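You operate a simulated robot arm through the tools that you are given. There is no shell and no other tool.

You are at the controls of a simulated robot arm. One attempt, no reset.

JOB
Lock out cell one: red padlock at the mains switch, green padlock at the line valve.
Fine: turn the switch off and close the valve before each padlock goes on its peg; hold the red bleed button till the post shows 0.0 bar.

The check looks at the end state, three seconds after you hand in, the way a careful person would. Anything else that was tipped, shoved, dropped, spilled or broken makes it a failure.

ROBOT AND FRAMES
A 6-joint arm with a two-finger gripper, fixed in place. Base frame: the origin is at the foot of the arm, x ahead of it, y to its left, z up. Units: mm, rad, N and s.
With the tool pointing down near the work surface it reaches from about 280 to 840 mm from the base axis. Its first joint turns from -2.897 to 2.897 rad. Payload 2.45 kg.
The tool frame sits at the grasp point between the pads (the TCP): z along the fingers, y along the line on which they close. The tips reach 20 mm beyond it. The gripper opens to 140 mm. The gripper's body begins 168 mm behind the TCP.
Orientation is told as [roll, pitch, yaw] about the base's x, y, z axes, in that order, counted from this pose: with the fingers straight down and closing along the base's y, the tool's x points along the base's -x, its y along +y and its z along -z.

CONTROLS
- The arm moves only by the tool arm_command. Its argument "motion" is a list of rows, each an object (a shift or turn left out is 0, a gripper value left out holds the last) with "jaw": the gripper command, from -1 (fully open) to 1 (shut), values between in proportion; "xyz": the shift along the tool's x, y, z in mm, a list of three; "dr": the turn, a rotation vector about the tool's x, y, z in rad, a list of three. In form: [{"jaw": jaw, "xyz": [dx, dy, dz], "dr": [rx, ry, rz]}, ...]. A call has 1 to 20 rows; each row shifts and turns the commanded pose from where the row before left it, along the tool's axes as they then stand. A row lasts 0.2 s, in which the tool goes at most 50 mm and 0.15 rad; a call with a longer step from one row to the next is refused whole, and so is a gripper value outside its range. A pose out of reach is approached as far as the arm can. The call stops where the force on the tool passes 60 N (or 10 N more than at its start, if that is more) or the arm is blocked; 0.2 s more then pass. Each finger travels about 45 mm/s and halts on what it meets, pressing with about 38 N; the grip force reading is that of the motor and also rises with nothing between the fingers. The clock runs only during rows and for 0.2 s after the last one: add rows that do not move to give the fingers time. The reply holds the time, the measured pose of the TCP, the force on the tool along the base axes, the opening and the grip force, in the units named above and with some noise, with the torque about the TCP (base axes, N m) and any sound that the robot's microphone picked up, and new pictures: "pictures" is both (left out), scene, wrist or none.
- Cameras (640 x 400 px; columns grow to the right, rows downward): "scene" is fixed at [390.4, -651.1, 1334]; the picture's right is [-0.33, 0.94, 0.00], its down [0.81, 0.28, -0.52] and it looks along [-0.49, -0.17, -0.86] (base axes); focal length 332 px, centre (320, 200). "wrist" rides on the gripper at [78, 11, -209] in the tool frame; the picture's right is [-0.14, 0.99, 0.00], its down [-0.92, -0.13, -0.37] and it looks along [-0.37, -0.05, 0.93] (tool axes); focal length 280 px, centre (320, 200). There is no depth. A picture from a camera that has moved, and an enlarged one, comes with that camera's place and axes in the base frame and with its lens. The place of the scene camera against the robot may be out by one fixed shift of up to 12 mm in any direction.
- move_column(by): slides the trunk up (or, below 0, down) by that many mm; the arm rides with it, the base frame stays. It gives what a move gives, with no picture.
- zoom(camera, box): a new picture of the part [left, top, right, bottom] of that camera's present view, enlarged. It takes no simulated time.
- hand_in(): hands the job in; it is judged then, once.

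Nothing tells you positions but the pictures and the camera data. Unless the task says otherwise, let go and move clear before handing in.

The tools are called after "Call:" as a command line: name --argument value ..., lists and objects as JSON in quotes. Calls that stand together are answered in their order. arm_command: Moves the arm, as the interface text tells. Its arguments: {"type":"object","properties":{"motion":{"type":"array","items":{"type":"object","properties":{"jaw":{"type":"number"},"xyz":{"type":"array","items":{"type":"number"}},"dr":{"type":"array","items":{"type":"number"}}}}},"pictures":{"type":"string","enum":["both","scene","wrist","none"]}},"required":["motion"]} The other tools are called the same way: move_column (by) slides the trunk up or down; zoom (camera, box) takes an enlarged picture of a part of a camera's view; hand_in () hands the job in.

At the start:

```text
clock: 0.0
tool_pos: [117.4, -585.0, 1048.8]
orientation: [-0.001, -0.001, 0.0]
wrist_force: [0.2, -0.1, 0.6]
wrist_torque: [0.04, 0.0, -0.02]
width: 139.8
gripper_force: 0.1
trunk travel left (down, up): [-75.0, 155.0]
```

scene: 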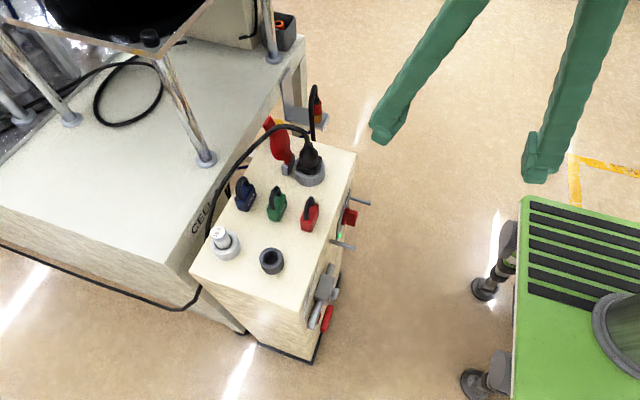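
wrist: 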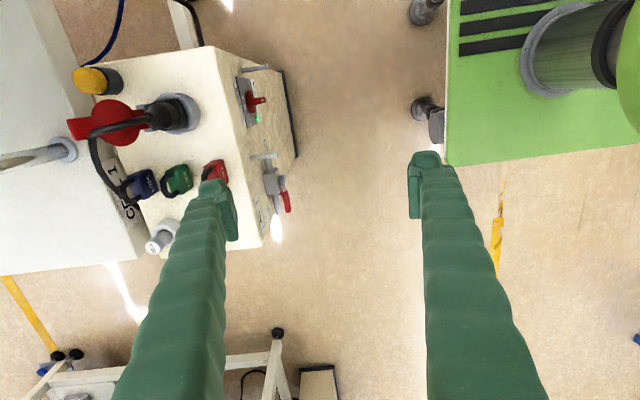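

I see a cream-coloured post with blue, green and red padlocks on its top, and a switch, valve and pegs on the side facing right in the scene picture. I'll zoom in on these before moving anything.

Call:
zoom --camera "scene" --box '[180, 70, 380, 195]'

Call:
zoom --camera "scene" --box '[240, 180, 400, 340]'

Call:
zoom --camera "wrist" --box '[60, 40, 310, 260]'

Call:
zoom --camera "wrist" --box '[220, 50, 310, 230]'

```text
3.20 times, centred on (280, 132) of scene
camera zoom: at [390.4, -651.1, 1334.0], right [-0.33, 0.94, 0.0], down [0.81, 0.28, -0.52], along [-0.49, -0.17, -0.86], focal length 1061 px, centre (448, 416)
```

zoom: 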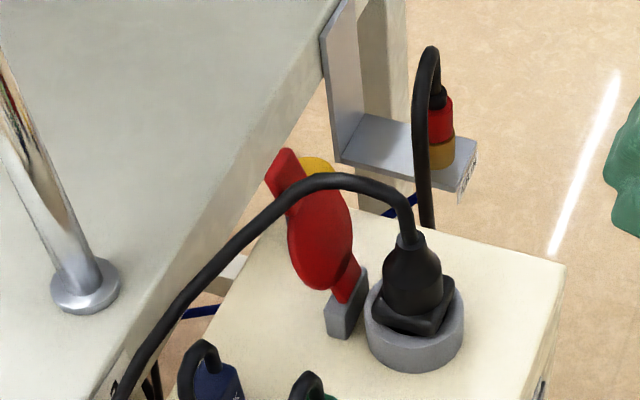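

```text
2.50 times, centred on (320, 260) of scene
camera zoom: at [390.4, -651.1, 1334.0], right [-0.33, 0.94, 0.0], down [0.81, 0.28, -0.52], along [-0.49, -0.17, -0.86], focal length 829 px, centre (320, 50)
```

zoom: 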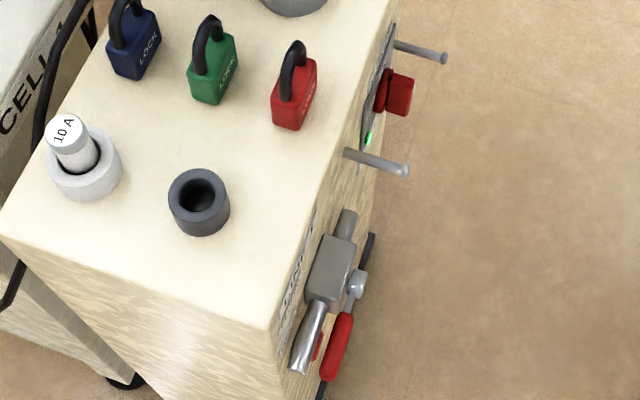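

```text
1.82 times, centred on (185, 150) of wrist
camera zoom: at [41.8, -573.4, 1258.0], right [0.14, 0.99, 0.0], down [0.92, -0.13, 0.37], along [0.37, -0.05, -0.93], focal length 510 px, centre (566, 291)
```

zoom: 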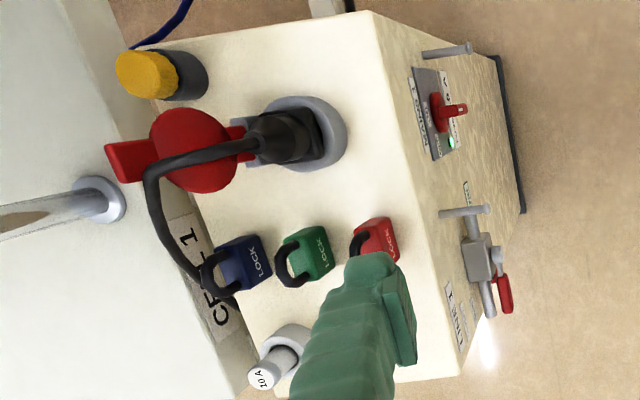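

```text
2.22 times, centred on (265, 140) of wrist
camera zoom: at [41.8, -573.4, 1258.0], right [0.14, 0.99, 0.0], down [0.92, -0.13, 0.37], along [0.37, -0.05, -0.93], focal length 623 px, centre (442, 333)
```

zoom: 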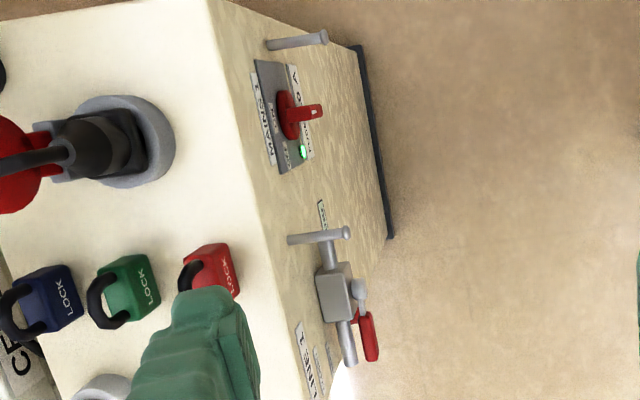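

The post stands around (137, -755) with its top near z≈815, and its switch and valve face points toward the arm (+y). I'll turn the tool so the wrist camera can look at that face, starting with a yaw.

Call:
arm_command --motion '[{"jaw": -1, "dr": [0, 0, -0.1428]}, {"dr": [0, 0, -0.1428]}, {"dr": [0, 0, -0.1428]}, {"dr": [0, 0, -0.1428]}, {"dr": [0, 0, -0.1428]}, {"dr": [0, 0, -0.1428]}, {"dr": [0, 0, -0.1428]}, {"dr": [0, 0, -0.1428]}, {"dr": [0, 0, -0.1428]}, {"dr": [0, 0, -0.1428]}, {"dr": [0, 0, -0.1428]}, {}]'

```text
clock: 2.6
tool_pos: [128.4, -583.5, 1048.6]
orientation: [0.012, 0.002, 1.561]
wrist_force: [-0.4, 0.2, -0.4]
wrist_torque: [-0.01, 0.0, -0.01]
width: 140.1
gripper_force: 0.0
out of reach, approached as far as the arm can: row 11
trunk travel left (down, up): [-75.0, 155.0]
camera wrist: at [121.0, -661.0, 1257.8], right [-0.99, 0.15, 0.01], down [0.14, 0.92, 0.36], along [0.04, 0.36, -0.93], focal length 280 px, centre (320, 200)
```

scene: 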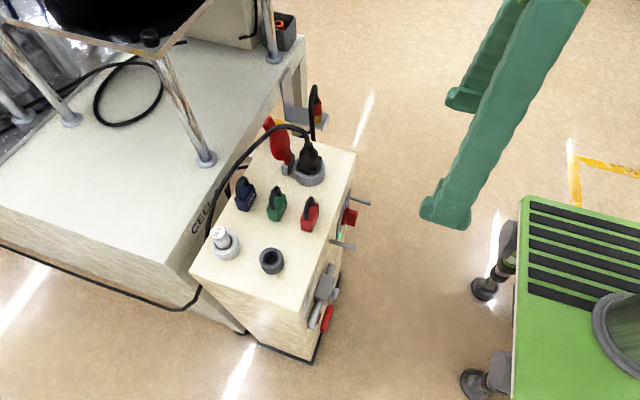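
wrist: 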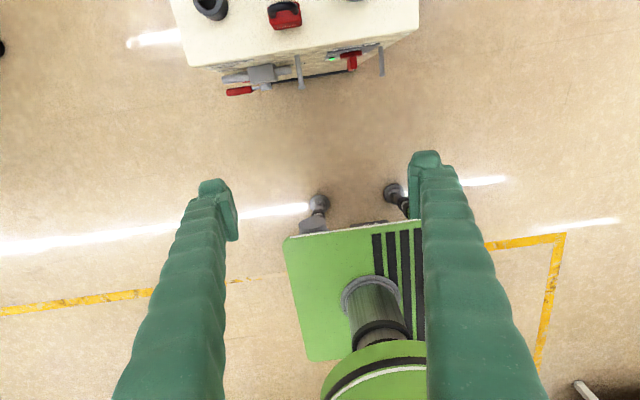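

The camera now looks straight down, with the wrist joint close to its limit, and I can see the front row of fittings at the top of the picture. Next I'll tilt the tool up toward the post to see its face squarely.

Call:
arm_command --motion '[{"dr": [0, 0.1, 0.1]}, {"dr": [0, 0.1428, 0]}, {"dr": [0, 0.1428, 0]}, {"dr": [0, 0.1428, 0]}, {"dr": [0, 0.1428, 0]}, {"dr": [0, 0.1428, 0]}, {"dr": [0, 0.1428, 0]}, {"dr": [0, 0.1428, 0]}, {"dr": [0, 0.1428, 0]}, {}]'

```text
clock: 4.8
tool_pos: [113.5, -581.5, 1046.3]
orientation: [0.088, 1.142, 1.527]
wrist_force: [0.0, 0.2, 0.1]
wrist_torque: [-0.06, -0.02, 0.01]
width: 140.0
gripper_force: 0.0
out of reach, approached as far as the arm can: row 5
trunk travel left (down, up): [-75.0, 155.0]
camera wrist: at [129.3, -422.0, 1204.3], right [-0.98, 0.18, -0.09], down [0.19, 0.7, -0.69], along [-0.06, -0.69, -0.72], focal length 280 px, centre (320, 200)
```

scene: 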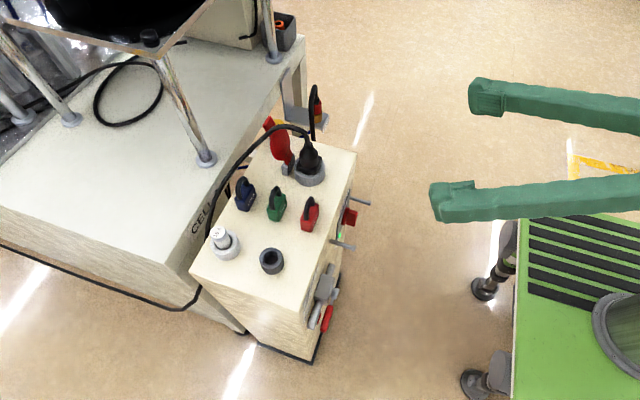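
wrist: 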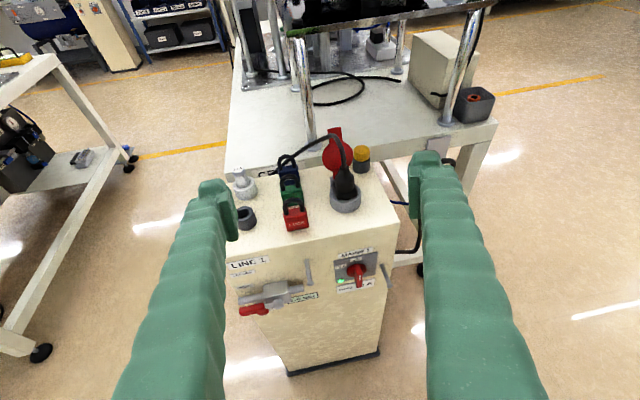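

Now the post's face is in view, with LINE 1 and its valve on the left and MAINS 1 with the switch on the right. I'll zoom in on the details.

Call:
zoom --camera "wrist" --box '[220, 240, 400, 330]'

Call:
zoom --camera "wrist" --box '[320, 240, 400, 300]'

Call:
zoom --camera "wrist" --box '[220, 250, 320, 325]'

Call:
zoom --camera "wrist" --box '[220, 130, 400, 250]'

```text
3.56 times, centred on (310, 285) of wrist
camera zoom: at [129.3, -422.0, 1204.3], right [-0.98, 0.18, -0.09], down [0.19, 0.7, -0.69], along [-0.06, -0.69, -0.72], focal length 997 px, centre (356, -102)
```

zoom: 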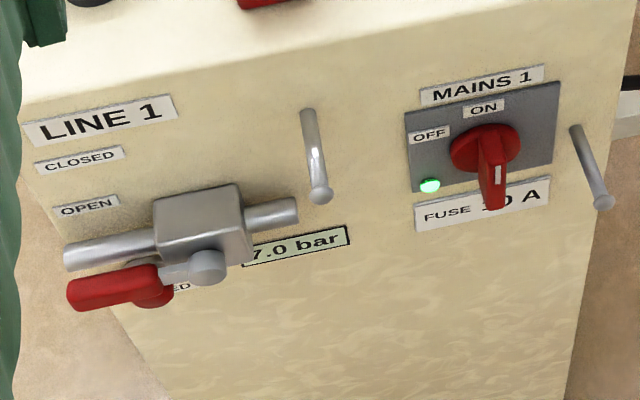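

```text
6.67 times, centred on (360, 270) of wrist
camera zoom: at [129.3, -422.0, 1204.3], right [-0.98, 0.18, -0.09], down [0.19, 0.7, -0.69], along [-0.06, -0.69, -0.72], focal length 1869 px, centre (53, -267)
```

zoom: 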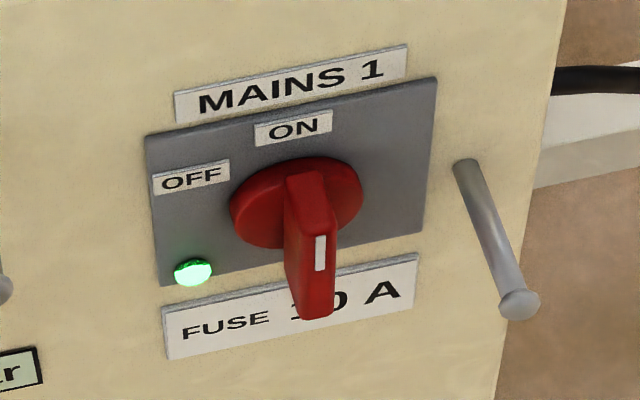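

```text
5.33 times, centred on (270, 288) of wrist
camera zoom: at [129.3, -422.0, 1204.3], right [-0.98, 0.18, -0.09], down [0.19, 0.7, -0.69], along [-0.06, -0.69, -0.72], focal length 1495 px, centre (587, -267)
```

zoom: 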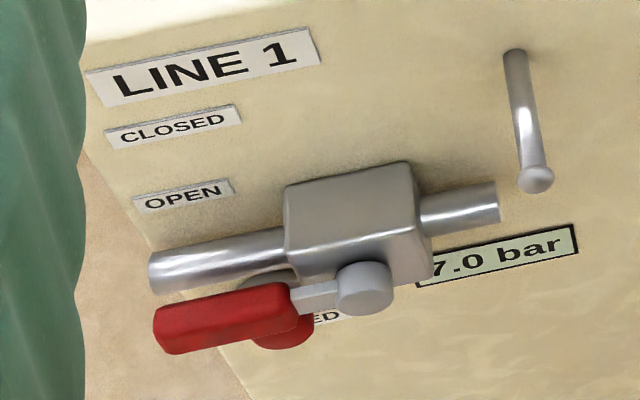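

```text
3.33 times, centred on (310, 190) of wrist
camera zoom: at [129.3, -422.0, 1204.3], right [-0.98, 0.18, -0.09], down [0.19, 0.7, -0.69], along [-0.06, -0.69, -0.72], focal length 935 px, centre (353, 233)
```

zoom: 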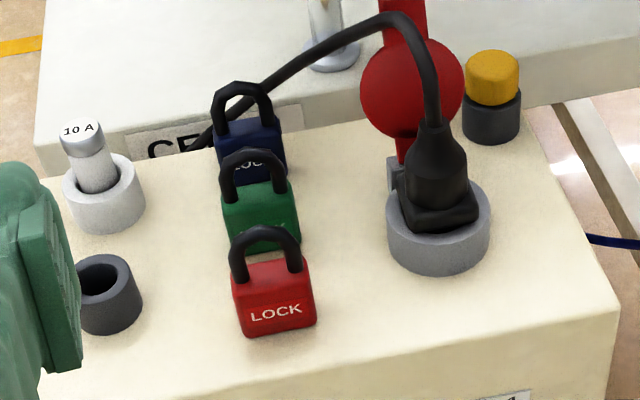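

The face layout is clear: the MAINS 1 switch is ON, the LINE 1 lever is OPEN at 7.0 bar, and a red bleed button sits below the lever. I'll lower the tool in front of the post for a level, closer look.

Call:
arm_command --motion '[{"jaw": -1, "xyz": [-33.5, -0.8, 11]}, {"xyz": [-33.5, -0.8, 11]}, {"xyz": [-33.5, -0.8, 11]}, {"xyz": [-33.5, -0.8, 11]}, {"xyz": [-33.5, -0.8, 11]}, {"xyz": [-33.5, -0.8, 11]}, {"xyz": [-33.5, -0.8, 11]}, {"xyz": [-33.5, -0.8, 11]}, {"dr": [0, 0.13, 0]}, {"dr": [0, 0.13, 0]}, {"dr": [0, 0.13, 0]}, {}]'

```text
clock: 7.4
tool_pos: [112.7, -549.1, 766.2]
orientation: [0.811, 1.521, 2.255]
wrist_force: [0.1, -0.5, -0.7]
wrist_torque: [0.03, -0.01, 0.02]
width: 140.0
gripper_force: 0.0
trunk travel left (down, up): [-75.0, 155.0]
camera wrist: at [132.9, -342.6, 851.4], right [-0.99, 0.13, -0.1], down [0.14, 0.39, -0.91], along [-0.08, -0.91, -0.4], focal length 280 px, centre (320, 200)
```

scene: 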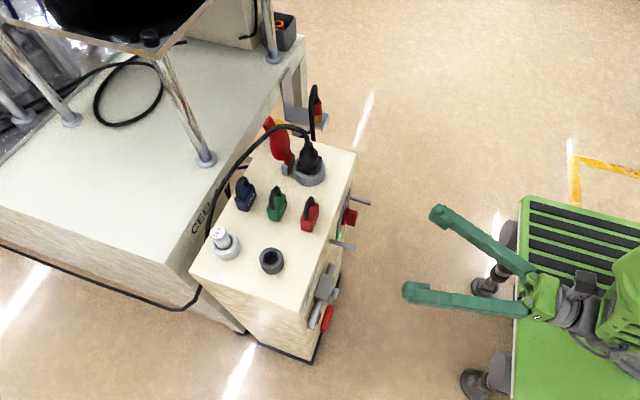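
wrist: 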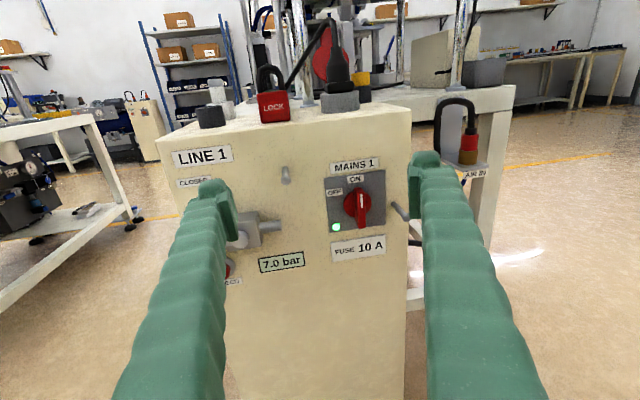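

The face is now square in view, but the left finger hides the lever. I'll zoom in here, then shift sideways toward the valve.

Call:
zoom --camera "wrist" --box '[270, 140, 420, 270]'

Call:
arm_command --motion '[{"jaw": -1, "xyz": [0, -40, 0]}, {"xyz": [0, -40, 0]}, {"xyz": [0, -40, 0]}, {}]' --pictures "wrist"

Call:
zoom --camera "wrist" --box '[230, 120, 430, 320]'

```text
3.08 times, centred on (345, 205) of wrist
camera zoom: at [132.9, -342.6, 851.4], right [-0.99, 0.13, -0.1], down [0.14, 0.39, -0.91], along [-0.08, -0.91, -0.4], focal length 863 px, centre (243, 185)
```

zoom: 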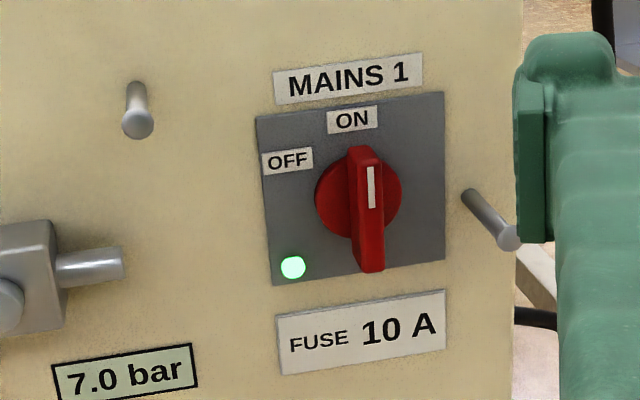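

```text
clock: 8.4
tool_pos: [232.4, -564.2, 762.2]
orientation: [0.792, 1.519, 2.236]
wrist_force: [0.9, -0.5, 0.0]
wrist_torque: [-0.04, 0.01, -0.01]
width: 139.9
gripper_force: 0.0
trunk travel left (down, up): [-75.0, 155.0]
camera wrist: at [251.6, -358.2, 848.6], right [-0.99, 0.13, -0.1], down [0.14, 0.39, -0.91], along [-0.08, -0.91, -0.4], focal length 280 px, centre (320, 200)
```

wrist: 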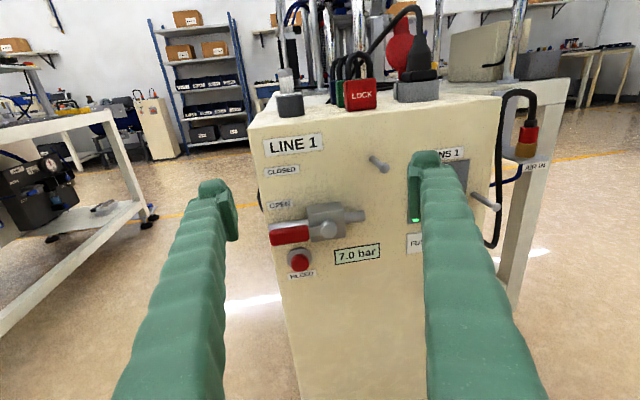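

```text
2.00 times, centred on (330, 220) of wrist
camera zoom: at [251.6, -358.2, 848.6], right [-0.99, 0.13, -0.1], down [0.14, 0.39, -0.91], along [-0.08, -0.91, -0.4], focal length 561 px, centre (300, 160)
```

zoom: 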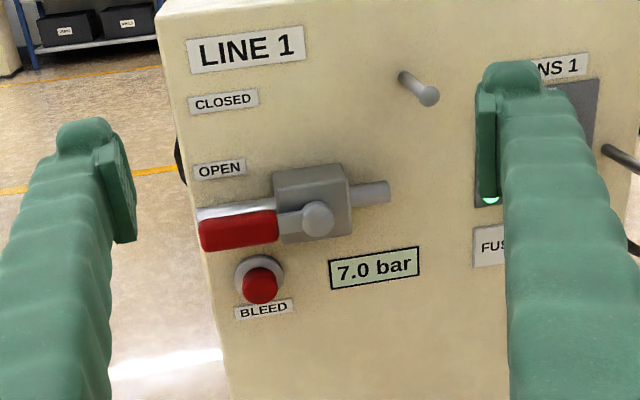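

The valve lever lies along the pipe (OPEN), the CLOSED label is above it, and BLEED is below. I'll level the tool so it points exactly along -y and take views from two heights to fix positions.

Call:
arm_command --motion '[{"jaw": -1, "dr": [0.063, 0.018, 0.018]}, {"dr": [0.063, 0.018, 0.018]}, {"xyz": [0, -20, 0]}, {}]' --pictures "wrist"

Call:
zoom --camera "wrist" --box '[230, 100, 430, 300]'

Call:
arm_command --motion '[{"jaw": -1, "xyz": [-40, 0, 0]}, {"xyz": [-40, 0, 0]}, {"xyz": [-40, 0, 0]}, {}]' --pictures "wrist"

Call:
zoom --camera "wrist" --box '[230, 50, 430, 250]'

```text
clock: 9.4
tool_pos: [251.8, -564.8, 759.7]
orientation: [-0.344, 1.567, 1.229]
wrist_force: [-0.8, 0.5, 0.1]
wrist_torque: [-0.01, 0.0, -0.02]
width: 139.9
gripper_force: 0.0
trunk travel left (down, up): [-75.0, 155.0]
camera wrist: at [242.8, -354.8, 839.7], right [-0.99, 0.0, -0.14], down [0.13, 0.37, -0.92], along [0.05, -0.93, -0.37], focal length 280 px, centre (320, 200)
```

wrist: 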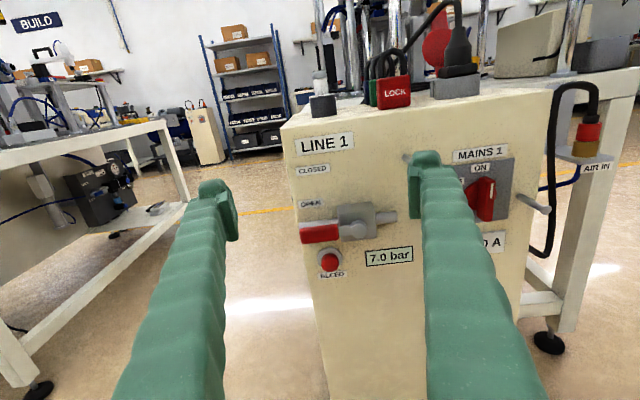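

```text
2.00 times, centred on (330, 200) of wrist
camera zoom: at [242.8, -354.8, 839.7], right [-0.99, 0.0, -0.14], down [0.13, 0.37, -0.92], along [0.05, -0.93, -0.37], focal length 561 px, centre (300, 200)
```

zoom: 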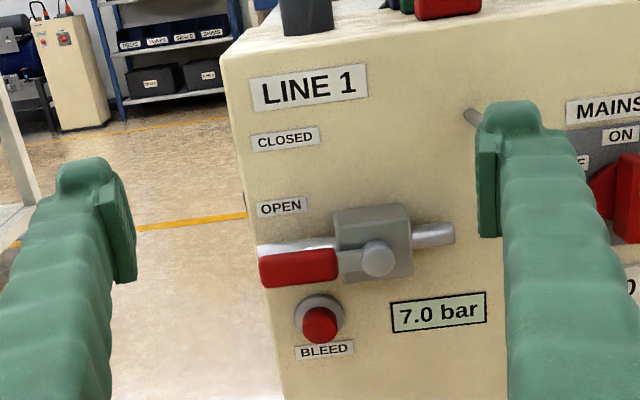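

```text
clock: 10.4
tool_pos: [251.8, -565.2, 648.1]
orientation: [-0.223, 1.565, 1.349]
wrist_force: [-1.2, -1.2, -0.9]
wrist_torque: [0.02, 0.01, -0.01]
width: 139.9
gripper_force: 0.0
out of reach, approached as far as the arm can: row 3
trunk travel left (down, up): [-75.0, 155.0]
camera wrist: at [242.6, -355.1, 727.9], right [-0.99, 0.0, -0.14], down [0.13, 0.38, -0.92], along [0.05, -0.93, -0.37], focal length 280 px, centre (320, 200)
```

wrist: 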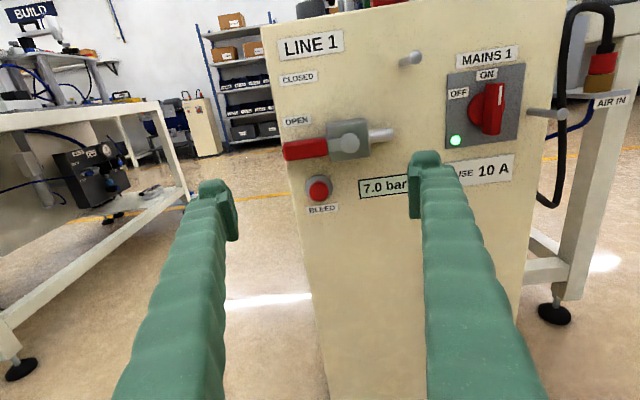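

```text
2.00 times, centred on (330, 150) of wrist
camera zoom: at [242.6, -355.1, 727.9], right [-0.99, 0.0, -0.14], down [0.13, 0.38, -0.92], along [0.05, -0.93, -0.37], focal length 561 px, centre (300, 300)
```

zoom: 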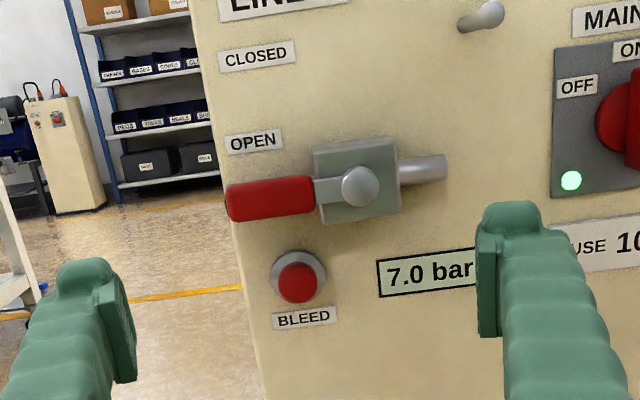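

The tool is level. The valve hub is near (216, -680, 664), the lever handle runs x 243–293 at the same height, the button is near (261, -703, 600) and the face is at y≈-713. The arm is at its lower limit here, so I'll lower the trunk and close the fingers.

Call:
move_column --by -75

Call:
arm_command --motion '[{"jaw": 1}, {}, {}, {}, {}, {}, {}, {}, {}]' --pictures "both"

```text
clock: 11.5
tool_pos: [252.3, -564.7, 573.8]
orientation: [-0.235, 1.563, 1.335]
wrist_force: [0.0, -0.1, 0.0]
wrist_torque: [0.02, -0.01, 0.0]
width: 139.9
gripper_force: 0.1
trunk travel left (down, up): [0.0, 230.0]
```

```text
clock: 13.5
tool_pos: [251.8, -564.7, 573.1]
orientation: [-0.212, 1.565, 1.359]
wrist_force: [0.2, 0.0, 0.5]
wrist_torque: [0.02, -0.02, -0.02]
width: 0.2
gripper_force: 29.6
trunk travel left (down, up): [0.0, 230.0]
camera wrist: at [242.5, -355.1, 653.1], right [-0.99, 0.0, -0.14], down [0.13, 0.38, -0.92], along [0.05, -0.93, -0.37], focal length 280 px, centre (320, 200)
```

scene: 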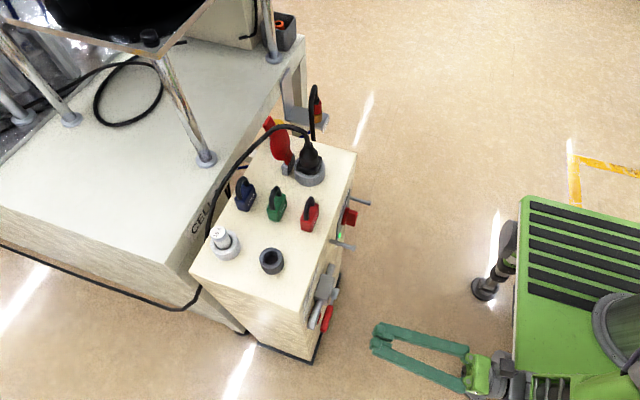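
wrist: 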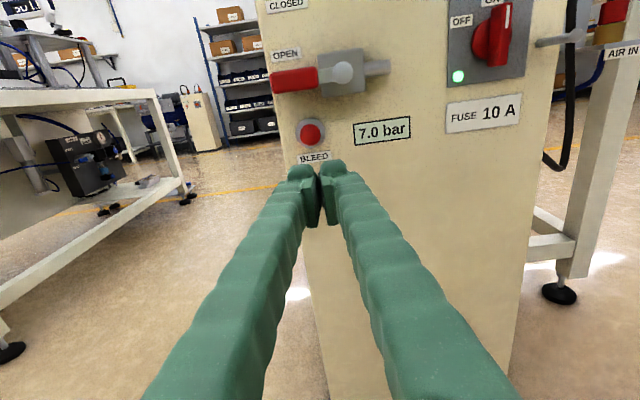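

With the fingers closed I have a third view from lower down. I'll zoom in to refine the lever, button, switch and pegs.

Call:
zoom --camera "wrist" --box '[250, 20, 430, 180]'

Call:
zoom --camera "wrist" --box '[430, 0, 610, 140]'

```text
2.50 times, centred on (340, 100) of wrist
camera zoom: at [242.5, -355.1, 653.1], right [-0.99, 0.0, -0.14], down [0.13, 0.38, -0.92], along [0.05, -0.93, -0.37], focal length 701 px, centre (270, 450)
```

zoom: 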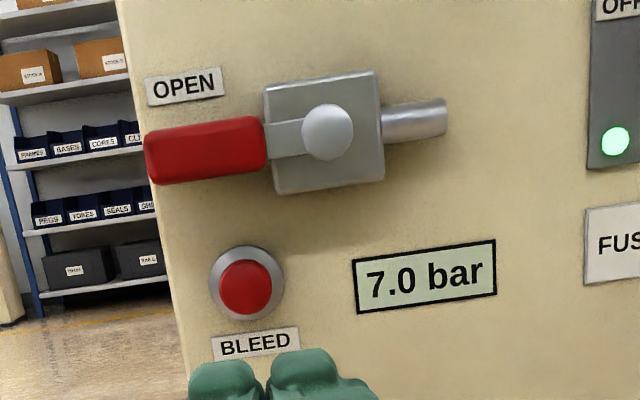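

```text
2.86 times, centred on (520, 70) of wrist
camera zoom: at [242.5, -355.1, 653.1], right [-0.99, 0.0, -0.14], down [0.13, 0.38, -0.92], along [0.05, -0.93, -0.37], focal length 801 px, centre (-251, 571)
```

zoom: 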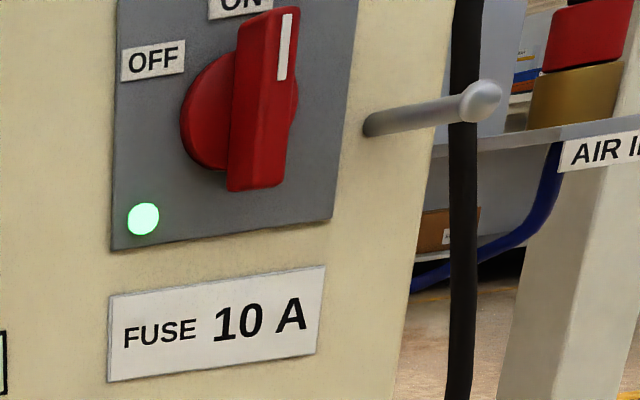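

The handle spans x 243–293 and z 652–674 with its front at y≈-680, so I'll place the closed fingertips just under its outer end. I'll check before pushing up.

Call:
arm_command --motion '[{"jaw": 1, "xyz": [28, -17, 0]}, {"xyz": [28, -17, 0]}, {"xyz": [0, 0, 30]}, {"xyz": [0, 0, 30]}, {"xyz": [0, 0, 20]}, {}]' --pictures "both"

Call:
zoom --camera "wrist" --box '[240, 80, 420, 230]'

Call:
zoom --camera "scene" --box '[270, 230, 400, 360]'

```text
clock: 14.9
tool_pos: [287.9, -644.5, 629.5]
orientation: [-0.201, 1.564, 1.371]
wrist_force: [0.9, 0.1, 0.2]
wrist_torque: [-0.03, -0.01, 0.02]
width: 0.0
gripper_force: 29.9
trunk travel left (down, up): [0.0, 230.0]
camera wrist: at [277.2, -434.5, 709.3], right [-0.99, 0.0, -0.14], down [0.13, 0.38, -0.92], along [0.05, -0.93, -0.37], focal length 280 px, centre (320, 200)
```

scene: 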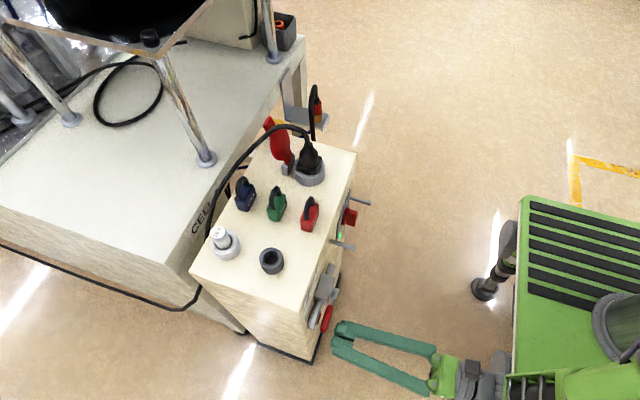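
wrist: 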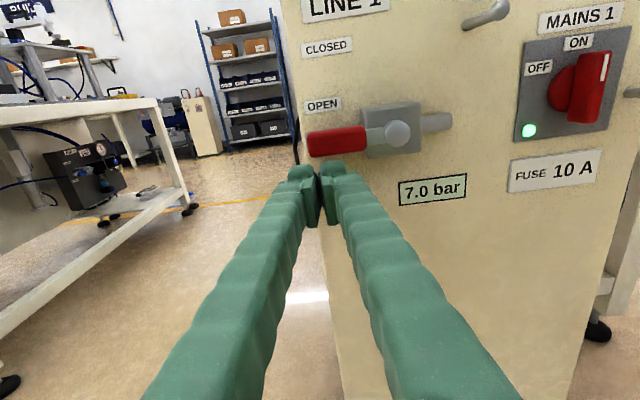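

```text
2.67 times, centred on (330, 155) of wrist
camera zoom: at [277.2, -434.5, 709.3], right [-0.99, 0.0, -0.14], down [0.13, 0.38, -0.92], along [0.05, -0.93, -0.37], focal length 748 px, centre (293, 320)
```

zoom: 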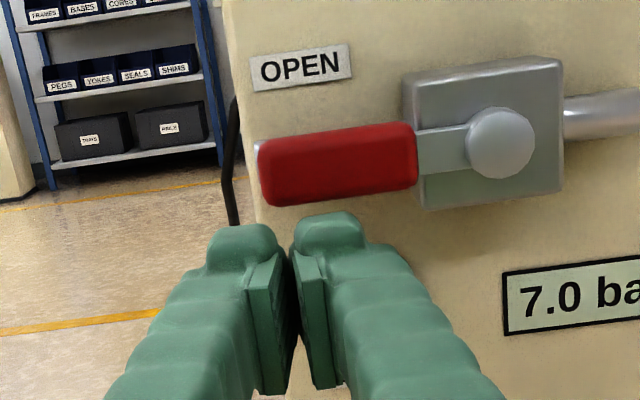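

```text
3.08 times, centred on (335, 295) of scene
camera zoom: at [390.4, -651.1, 1334.0], right [-0.33, 0.94, 0.0], down [0.81, 0.28, -0.52], along [-0.49, -0.17, -0.86], focal length 1020 px, centre (274, -92)
```

zoom: 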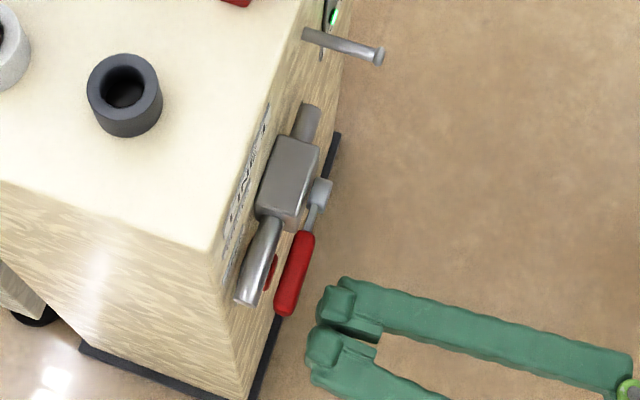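

The fingertips sit just below and in front of the lever's end. I'll slide in a little and start pushing up along the lever's arc.

Call:
arm_command --motion '[{"jaw": 1, "xyz": [0, 4, 12]}, {"xyz": [0, 0, 12]}, {"xyz": [5, 0, 0]}, {"xyz": [7, -0.4, 0]}, {"xyz": [7, -0.4, 0]}, {"xyz": [7, 1.4, 0]}, {"xyz": [7, 1.4, 0]}, {}]' --pictures "both"

Call:
zoom --camera "wrist" --box '[240, 80, 420, 230]'

Call:
zoom --camera "scene" --box '[270, 230, 400, 360]'

```text
clock: 16.7
tool_pos: [279.8, -669.5, 662.8]
orientation: [-0.222, 1.564, 1.35]
wrist_force: [1.1, 0.5, -0.5]
wrist_torque: [0.01, 0.0, 0.02]
width: 0.0
gripper_force: 29.7
trunk travel left (down, up): [0.0, 230.0]
camera wrist: at [269.7, -459.8, 741.8], right [-0.99, 0.0, -0.14], down [0.13, 0.38, -0.92], along [0.05, -0.93, -0.37], focal length 280 px, centre (320, 200)
```

scene: 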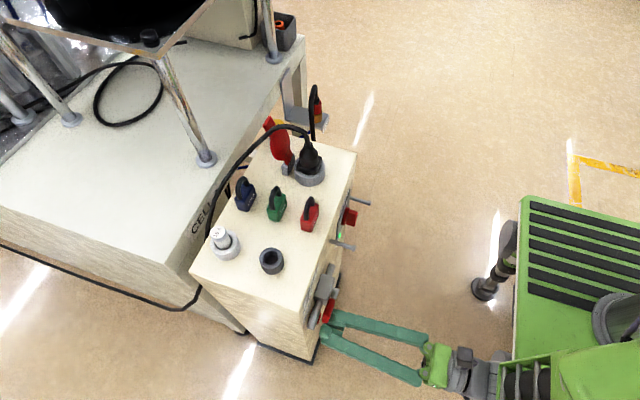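
wrist: 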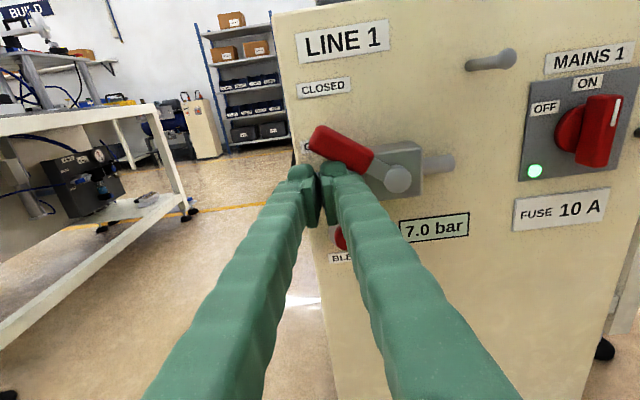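

```text
2.67 times, centred on (330, 155) of wrist
camera zoom: at [269.7, -459.8, 741.8], right [-0.99, 0.0, -0.14], down [0.13, 0.38, -0.92], along [0.05, -0.93, -0.37], focal length 748 px, centre (293, 320)
```

zoom: 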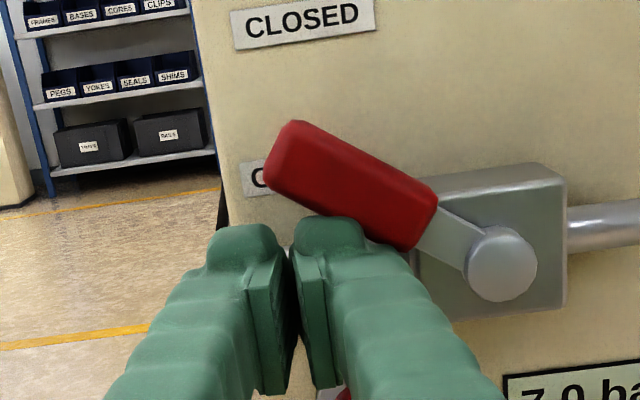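

```text
3.08 times, centred on (335, 295) of scene
camera zoom: at [390.4, -651.1, 1334.0], right [-0.33, 0.94, 0.0], down [0.81, 0.28, -0.52], along [-0.49, -0.17, -0.86], focal length 1020 px, centre (274, -92)
```

zoom: 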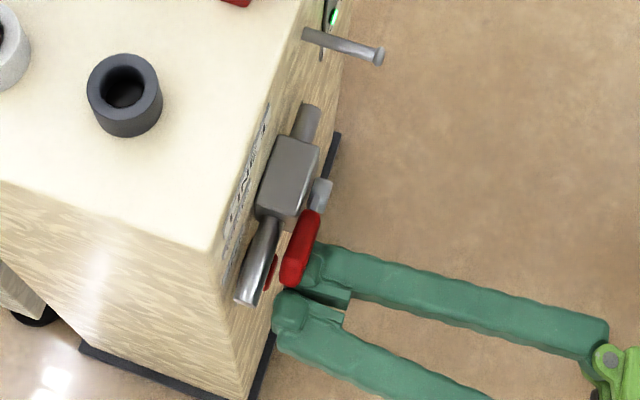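

The lever is rotating up freely with almost no force. I'll follow the arc on to vertical.

Call:
arm_command --motion '[{"jaw": 1, "xyz": [7, 2.9, 0]}, {"xyz": [7, 2.9, 0]}, {"xyz": [5.5, 5, 0]}, {"xyz": [5.5, 5, 0]}, {"xyz": [4, 6, 0]}, {"xyz": [4, 6, 0]}, {"xyz": [2, 5, 0]}, {}]' --pictures "wrist"

Call:
zoom --camera "wrist" --box '[240, 80, 420, 230]'

```text
clock: 18.5
tool_pos: [250.9, -669.6, 695.3]
orientation: [-0.084, 1.56, 1.496]
wrist_force: [31.2, 1.9, -12.2]
wrist_torque: [0.11, -0.25, 0.17]
width: 0.0
gripper_force: 29.7
trunk travel left (down, up): [0.0, 230.0]
camera wrist: at [239.8, -459.7, 775.0], right [-0.99, -0.01, -0.14], down [0.13, 0.38, -0.92], along [0.06, -0.93, -0.37], focal length 280 px, centre (320, 200)
```

wrist: 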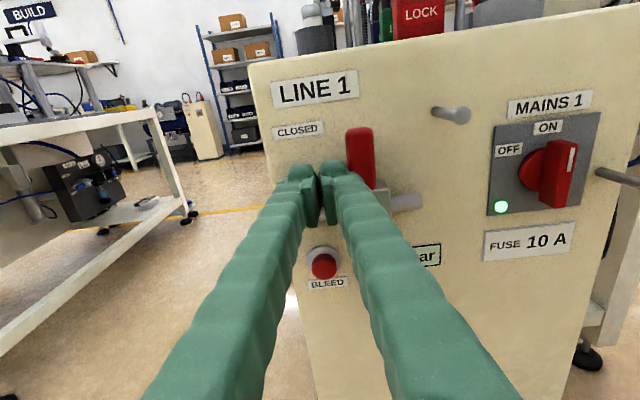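

```text
2.67 times, centred on (330, 155) of wrist
camera zoom: at [239.8, -459.7, 775.0], right [-0.99, -0.01, -0.14], down [0.13, 0.38, -0.92], along [0.06, -0.93, -0.37], focal length 748 px, centre (293, 320)
```

zoom: 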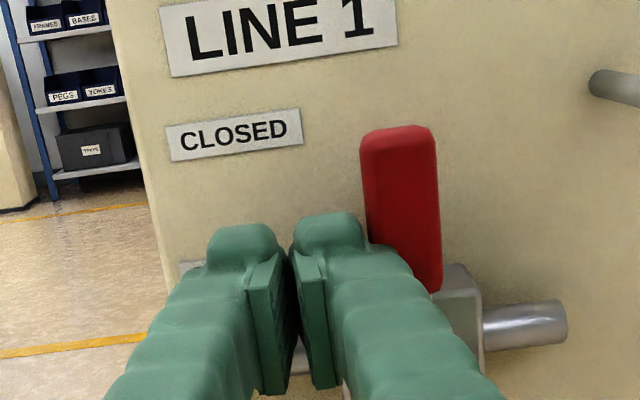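

The lever now stands vertical against its stop (31 N reaction) beside CLOSED. I'll back off and line the closed fingers up with the bleed button.

Call:
arm_command --motion '[{"jaw": 1, "xyz": [-1, -6, 0]}, {"xyz": [0, -4, -25]}, {"xyz": [0, 0, -25]}, {"xyz": [-30, 0, 0]}, {"xyz": [-32, 0, 0]}, {"xyz": [-31, 0, 0]}, {}]' --pictures "wrist"

Call:
zoom --camera "wrist" --box '[220, 40, 440, 200]'

```text
clock: 20.1
tool_pos: [258.3, -620.4, 604.7]
orientation: [-0.209, 1.564, 1.363]
wrist_force: [0.0, 1.1, -0.2]
wrist_torque: [-0.01, -0.02, -0.02]
width: 0.0
gripper_force: 29.6
trunk travel left (down, up): [0.0, 230.0]
camera wrist: at [248.5, -410.6, 684.7], right [-0.99, 0.0, -0.14], down [0.13, 0.38, -0.92], along [0.05, -0.93, -0.37], focal length 280 px, centre (320, 200)
```

wrist: 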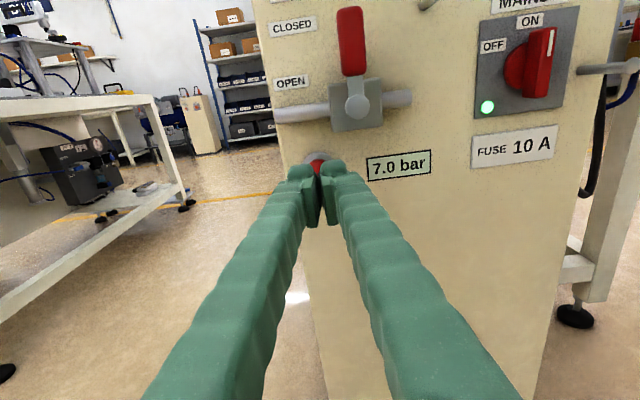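

```text
2.50 times, centred on (330, 120) of wrist
camera zoom: at [248.5, -410.6, 684.7], right [-0.99, 0.0, -0.14], down [0.13, 0.38, -0.92], along [0.05, -0.93, -0.37], focal length 701 px, centre (295, 400)
```

zoom: 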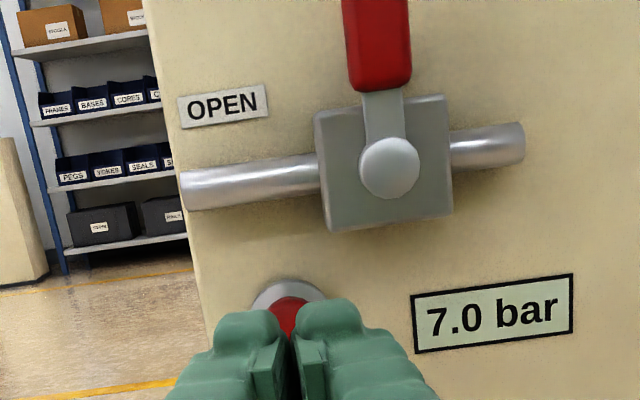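

The lever stays closed, and the display still reads 7.0 bar. I'll move forward onto the bleed button in small steps.

Call:
arm_command --motion '[{"jaw": 1, "xyz": [-3.5, -2, 25]}, {"xyz": [0, 0, 25]}, {"xyz": [0, 0, 5]}, {"xyz": [0, 0, 4]}, {"xyz": [0, 0, 3]}, {"xyz": [0, 0, 3]}, {}]' --pictures "wrist"

Call:
zoom --camera "wrist" --box '[220, 40, 440, 200]'

```text
clock: 21.7
tool_pos: [259.9, -685.1, 599.4]
orientation: [-0.204, 1.563, 1.366]
wrist_force: [0.9, 1.7, 0.5]
wrist_torque: [-0.01, -0.02, -0.02]
width: 6.0
gripper_force: 29.9
trunk travel left (down, up): [0.0, 230.0]
heard: click
camera wrist: at [249.8, -474.4, 678.6], right [-0.99, 0.0, -0.14], down [0.13, 0.38, -0.92], along [0.05, -0.93, -0.37], focal length 280 px, centre (320, 200)
```

wrist: 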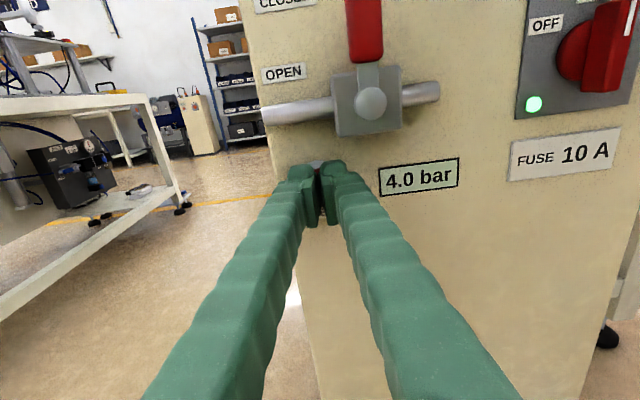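

```text
2.50 times, centred on (330, 120) of wrist
camera zoom: at [249.8, -474.4, 678.6], right [-0.99, 0.0, -0.14], down [0.13, 0.38, -0.92], along [0.05, -0.93, -0.37], focal length 701 px, centre (295, 400)
```

zoom: 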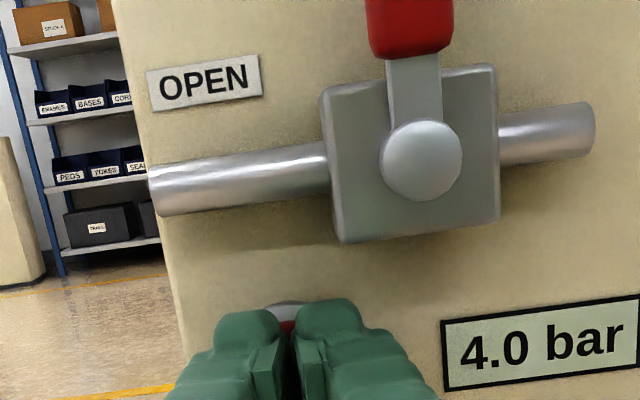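

The button clicked and the pressure is falling, now at 4.0 bar. I'll keep holding it.

Call:
arm_command --motion '[{"jaw": 1}, {}, {}, {}, {}, {}, {}, {}, {}, {}]' --pictures "wrist"

Call:
zoom --camera "wrist" --box '[220, 40, 480, 200]'

```text
clock: 23.9
tool_pos: [258.9, -684.3, 598.3]
orientation: [-0.199, 1.565, 1.372]
wrist_force: [0.7, 3.2, -0.5]
wrist_torque: [-0.01, 0.03, 0.04]
width: 6.1
gripper_force: 30.0
trunk travel left (down, up): [0.0, 230.0]
camera wrist: at [249.7, -474.3, 678.5], right [-0.99, 0.0, -0.14], down [0.13, 0.38, -0.92], along [0.05, -0.93, -0.37], focal length 280 px, centre (320, 200)
```

wrist: 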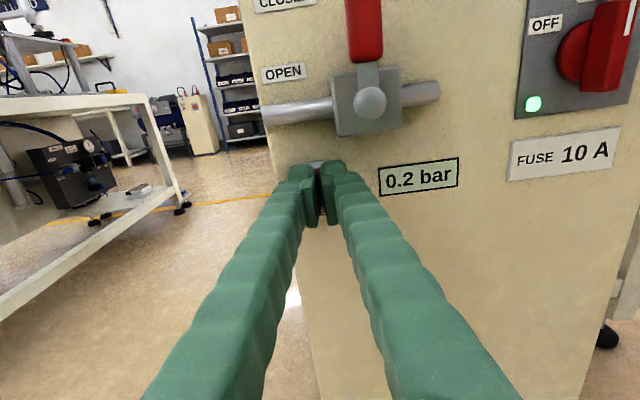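

```text
2.46 times, centred on (350, 120) of wrist
camera zoom: at [249.7, -474.3, 678.5], right [-0.99, 0.0, -0.14], down [0.13, 0.38, -0.92], along [0.05, -0.93, -0.37], focal length 690 px, centre (246, 397)
```

zoom: 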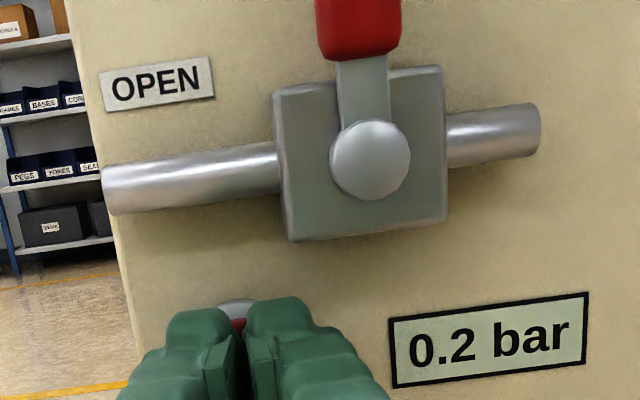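

The display is down to 0.2 bar. I'll hold a bit longer to get to 0.0.

Call:
arm_command --motion '[{"jaw": 1}, {}, {}, {}, {}, {}, {}, {}, {}, {}]' --pictures "wrist"

Call:
zoom --camera "wrist" --box '[220, 40, 480, 200]'

```text
clock: 26.1
tool_pos: [258.9, -684.4, 599.3]
orientation: [-0.204, 1.563, 1.372]
wrist_force: [0.0, 2.9, -0.3]
wrist_torque: [0.02, 0.01, -0.02]
width: 5.9
gripper_force: 29.1
trunk travel left (down, up): [0.0, 230.0]
camera wrist: at [249.7, -474.3, 678.5], right [-0.99, 0.0, -0.14], down [0.13, 0.38, -0.92], along [0.05, -0.93, -0.37], focal length 280 px, centre (320, 200)
```

wrist: 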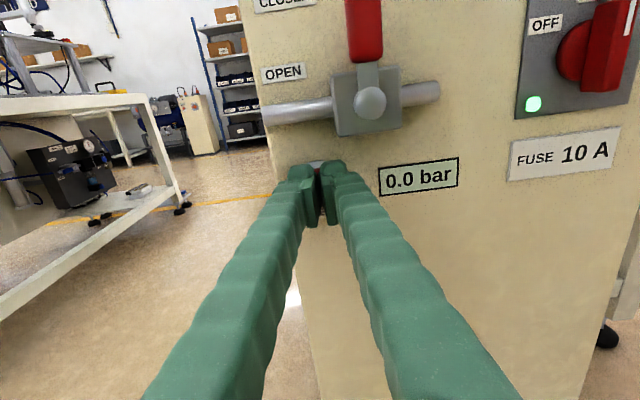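

```text
2.46 times, centred on (350, 120) of wrist
camera zoom: at [249.7, -474.3, 678.5], right [-0.99, 0.0, -0.14], down [0.13, 0.38, -0.92], along [0.05, -0.93, -0.37], focal length 690 px, centre (246, 397)
```

zoom: 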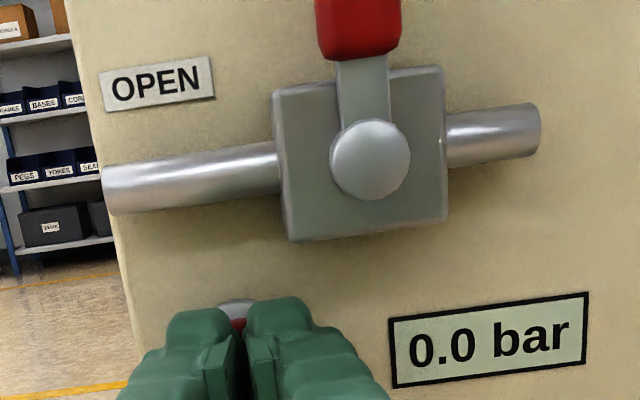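

It reads 0.0 bar, so I'll hold a moment more before releasing and retreating. Then I'll move in front of the mains switch for measurements.

Call:
arm_command --motion '[{"jaw": 1}, {}, {}, {}, {"xyz": [0, 0, -10]}, {"xyz": [0, 0, -35]}, {"xyz": [0, 0, -40]}, {"xyz": [0, 0, -40]}, {"xyz": [20, 40, 0]}, {"xyz": [20, 40, 0]}, {"xyz": [20, 40, 0]}, {"xyz": [10, 40, 0]}, {}]' --pictures "wrist"

Call:
zoom --camera "wrist" --box '[230, 40, 430, 200]'

Call:
zoom --camera "wrist" --box '[60, 80, 260, 280]'

```text
clock: 28.9
tool_pos: [122.9, -562.2, 665.9]
orientation: [-0.148, 1.562, 1.405]
wrist_force: [0.0, -0.1, -0.5]
wrist_torque: [0.0, 0.02, -0.02]
width: 0.0
gripper_force: 29.2
out of reach, approached as far as the arm can: row 12
trunk travel left (down, up): [0.0, 230.0]
camera wrist: at [117.5, -353.2, 745.9], right [-0.99, 0.02, -0.14], down [0.14, 0.37, -0.92], along [0.04, -0.93, -0.37], focal length 280 px, centre (320, 200)
```

wrist: 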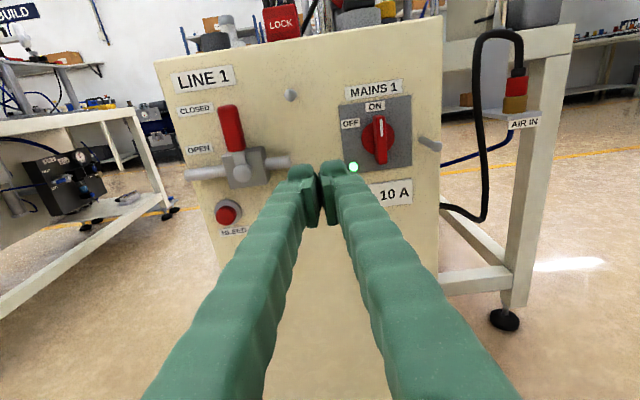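

```text
2.50 times, centred on (330, 120) of wrist
camera zoom: at [117.5, -353.2, 745.9], right [-0.99, 0.02, -0.14], down [0.14, 0.37, -0.92], along [0.04, -0.93, -0.37], focal length 701 px, centre (295, 400)
```

zoom: 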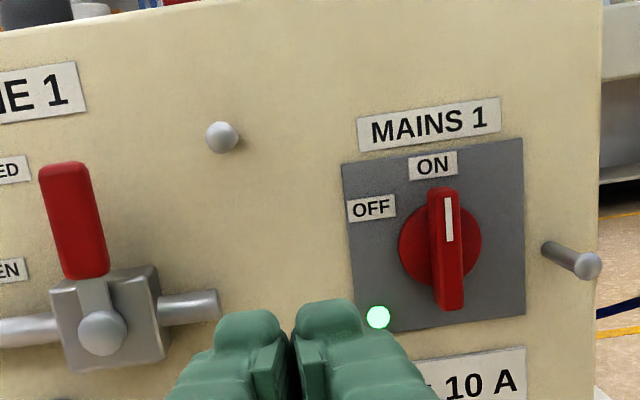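

```text
2.00 times, centred on (160, 180) of wrist
camera zoom: at [117.5, -353.2, 745.9], right [-0.99, 0.02, -0.14], down [0.14, 0.37, -0.92], along [0.04, -0.93, -0.37], focal length 561 px, centre (640, 240)
```

zoom: 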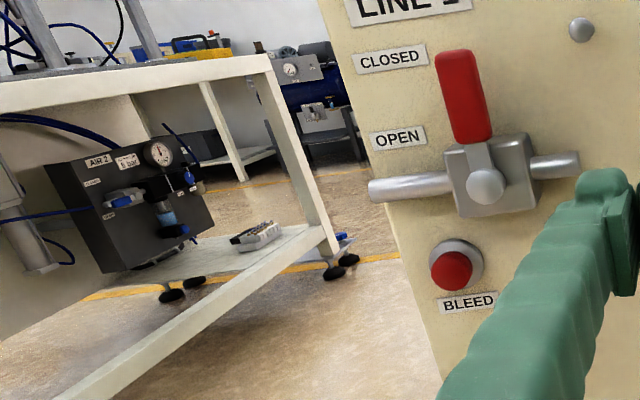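

The valve is CLOSED, the bleed button is released and the display held 0.0 bar. For the switch I need wrist-roll headroom, so I'll roll the tool half a turn (camera below) in free space.

Call:
arm_command --motion '[{"jaw": 1, "dr": [0, 0, 0.15]}, {"dr": [0, 0, 0.15]}, {"dr": [0, 0, 0.15]}, {"dr": [0, 0, 0.15]}, {"dr": [0, 0, 0.15]}, {"dr": [0, 0, 0.15]}, {"dr": [0, 0, 0.15]}, {"dr": [0, 0, 0.15]}, {"dr": [0, 0, 0.15]}, {"dr": [0, 0, 0.15]}, {"dr": [0, 0, 0.15]}, {"dr": [0, 0, 0.15]}, {"dr": [0, 0, 0.15]}, {"dr": [0, 0, 0.15]}, {"dr": [0, 0, 0.15]}, {"dr": [0, 0, 0.15]}, {"dr": [0, 0, 0.15]}, {"dr": [0, 0, 0.15]}, {"dr": [0, 0, 0.15]}, {"dr": [0, 0, 0.15]}]' --pictures "both"

```text
clock: 33.1
tool_pos: [132.6, -563.3, 664.5]
orientation: [-1.547, -1.317, -0.027]
wrist_force: [-0.2, -0.1, -0.2]
wrist_torque: [0.04, 0.02, 0.01]
width: 0.2
gripper_force: 29.2
out of reach, approached as far as the arm can: row 1, 20
trunk travel left (down, up): [0.0, 230.0]
camera wrist: at [125.6, -353.5, 587.3], right [0.99, 0.0, -0.11], down [0.11, 0.36, 0.93], along [0.04, -0.93, 0.36], focal length 280 px, centre (320, 200)
```

scene: 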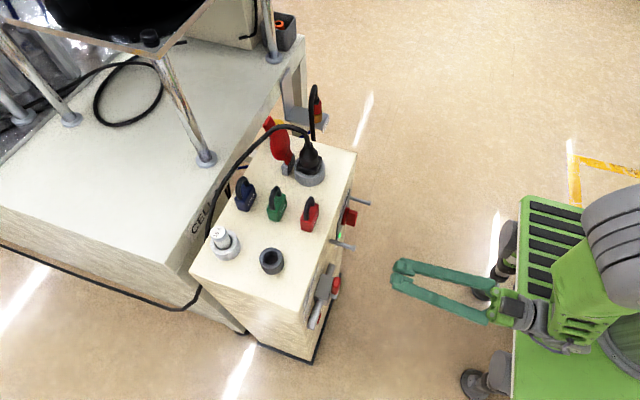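
wrist: 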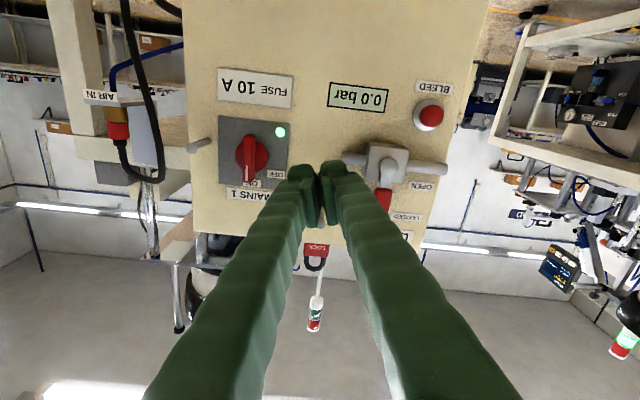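

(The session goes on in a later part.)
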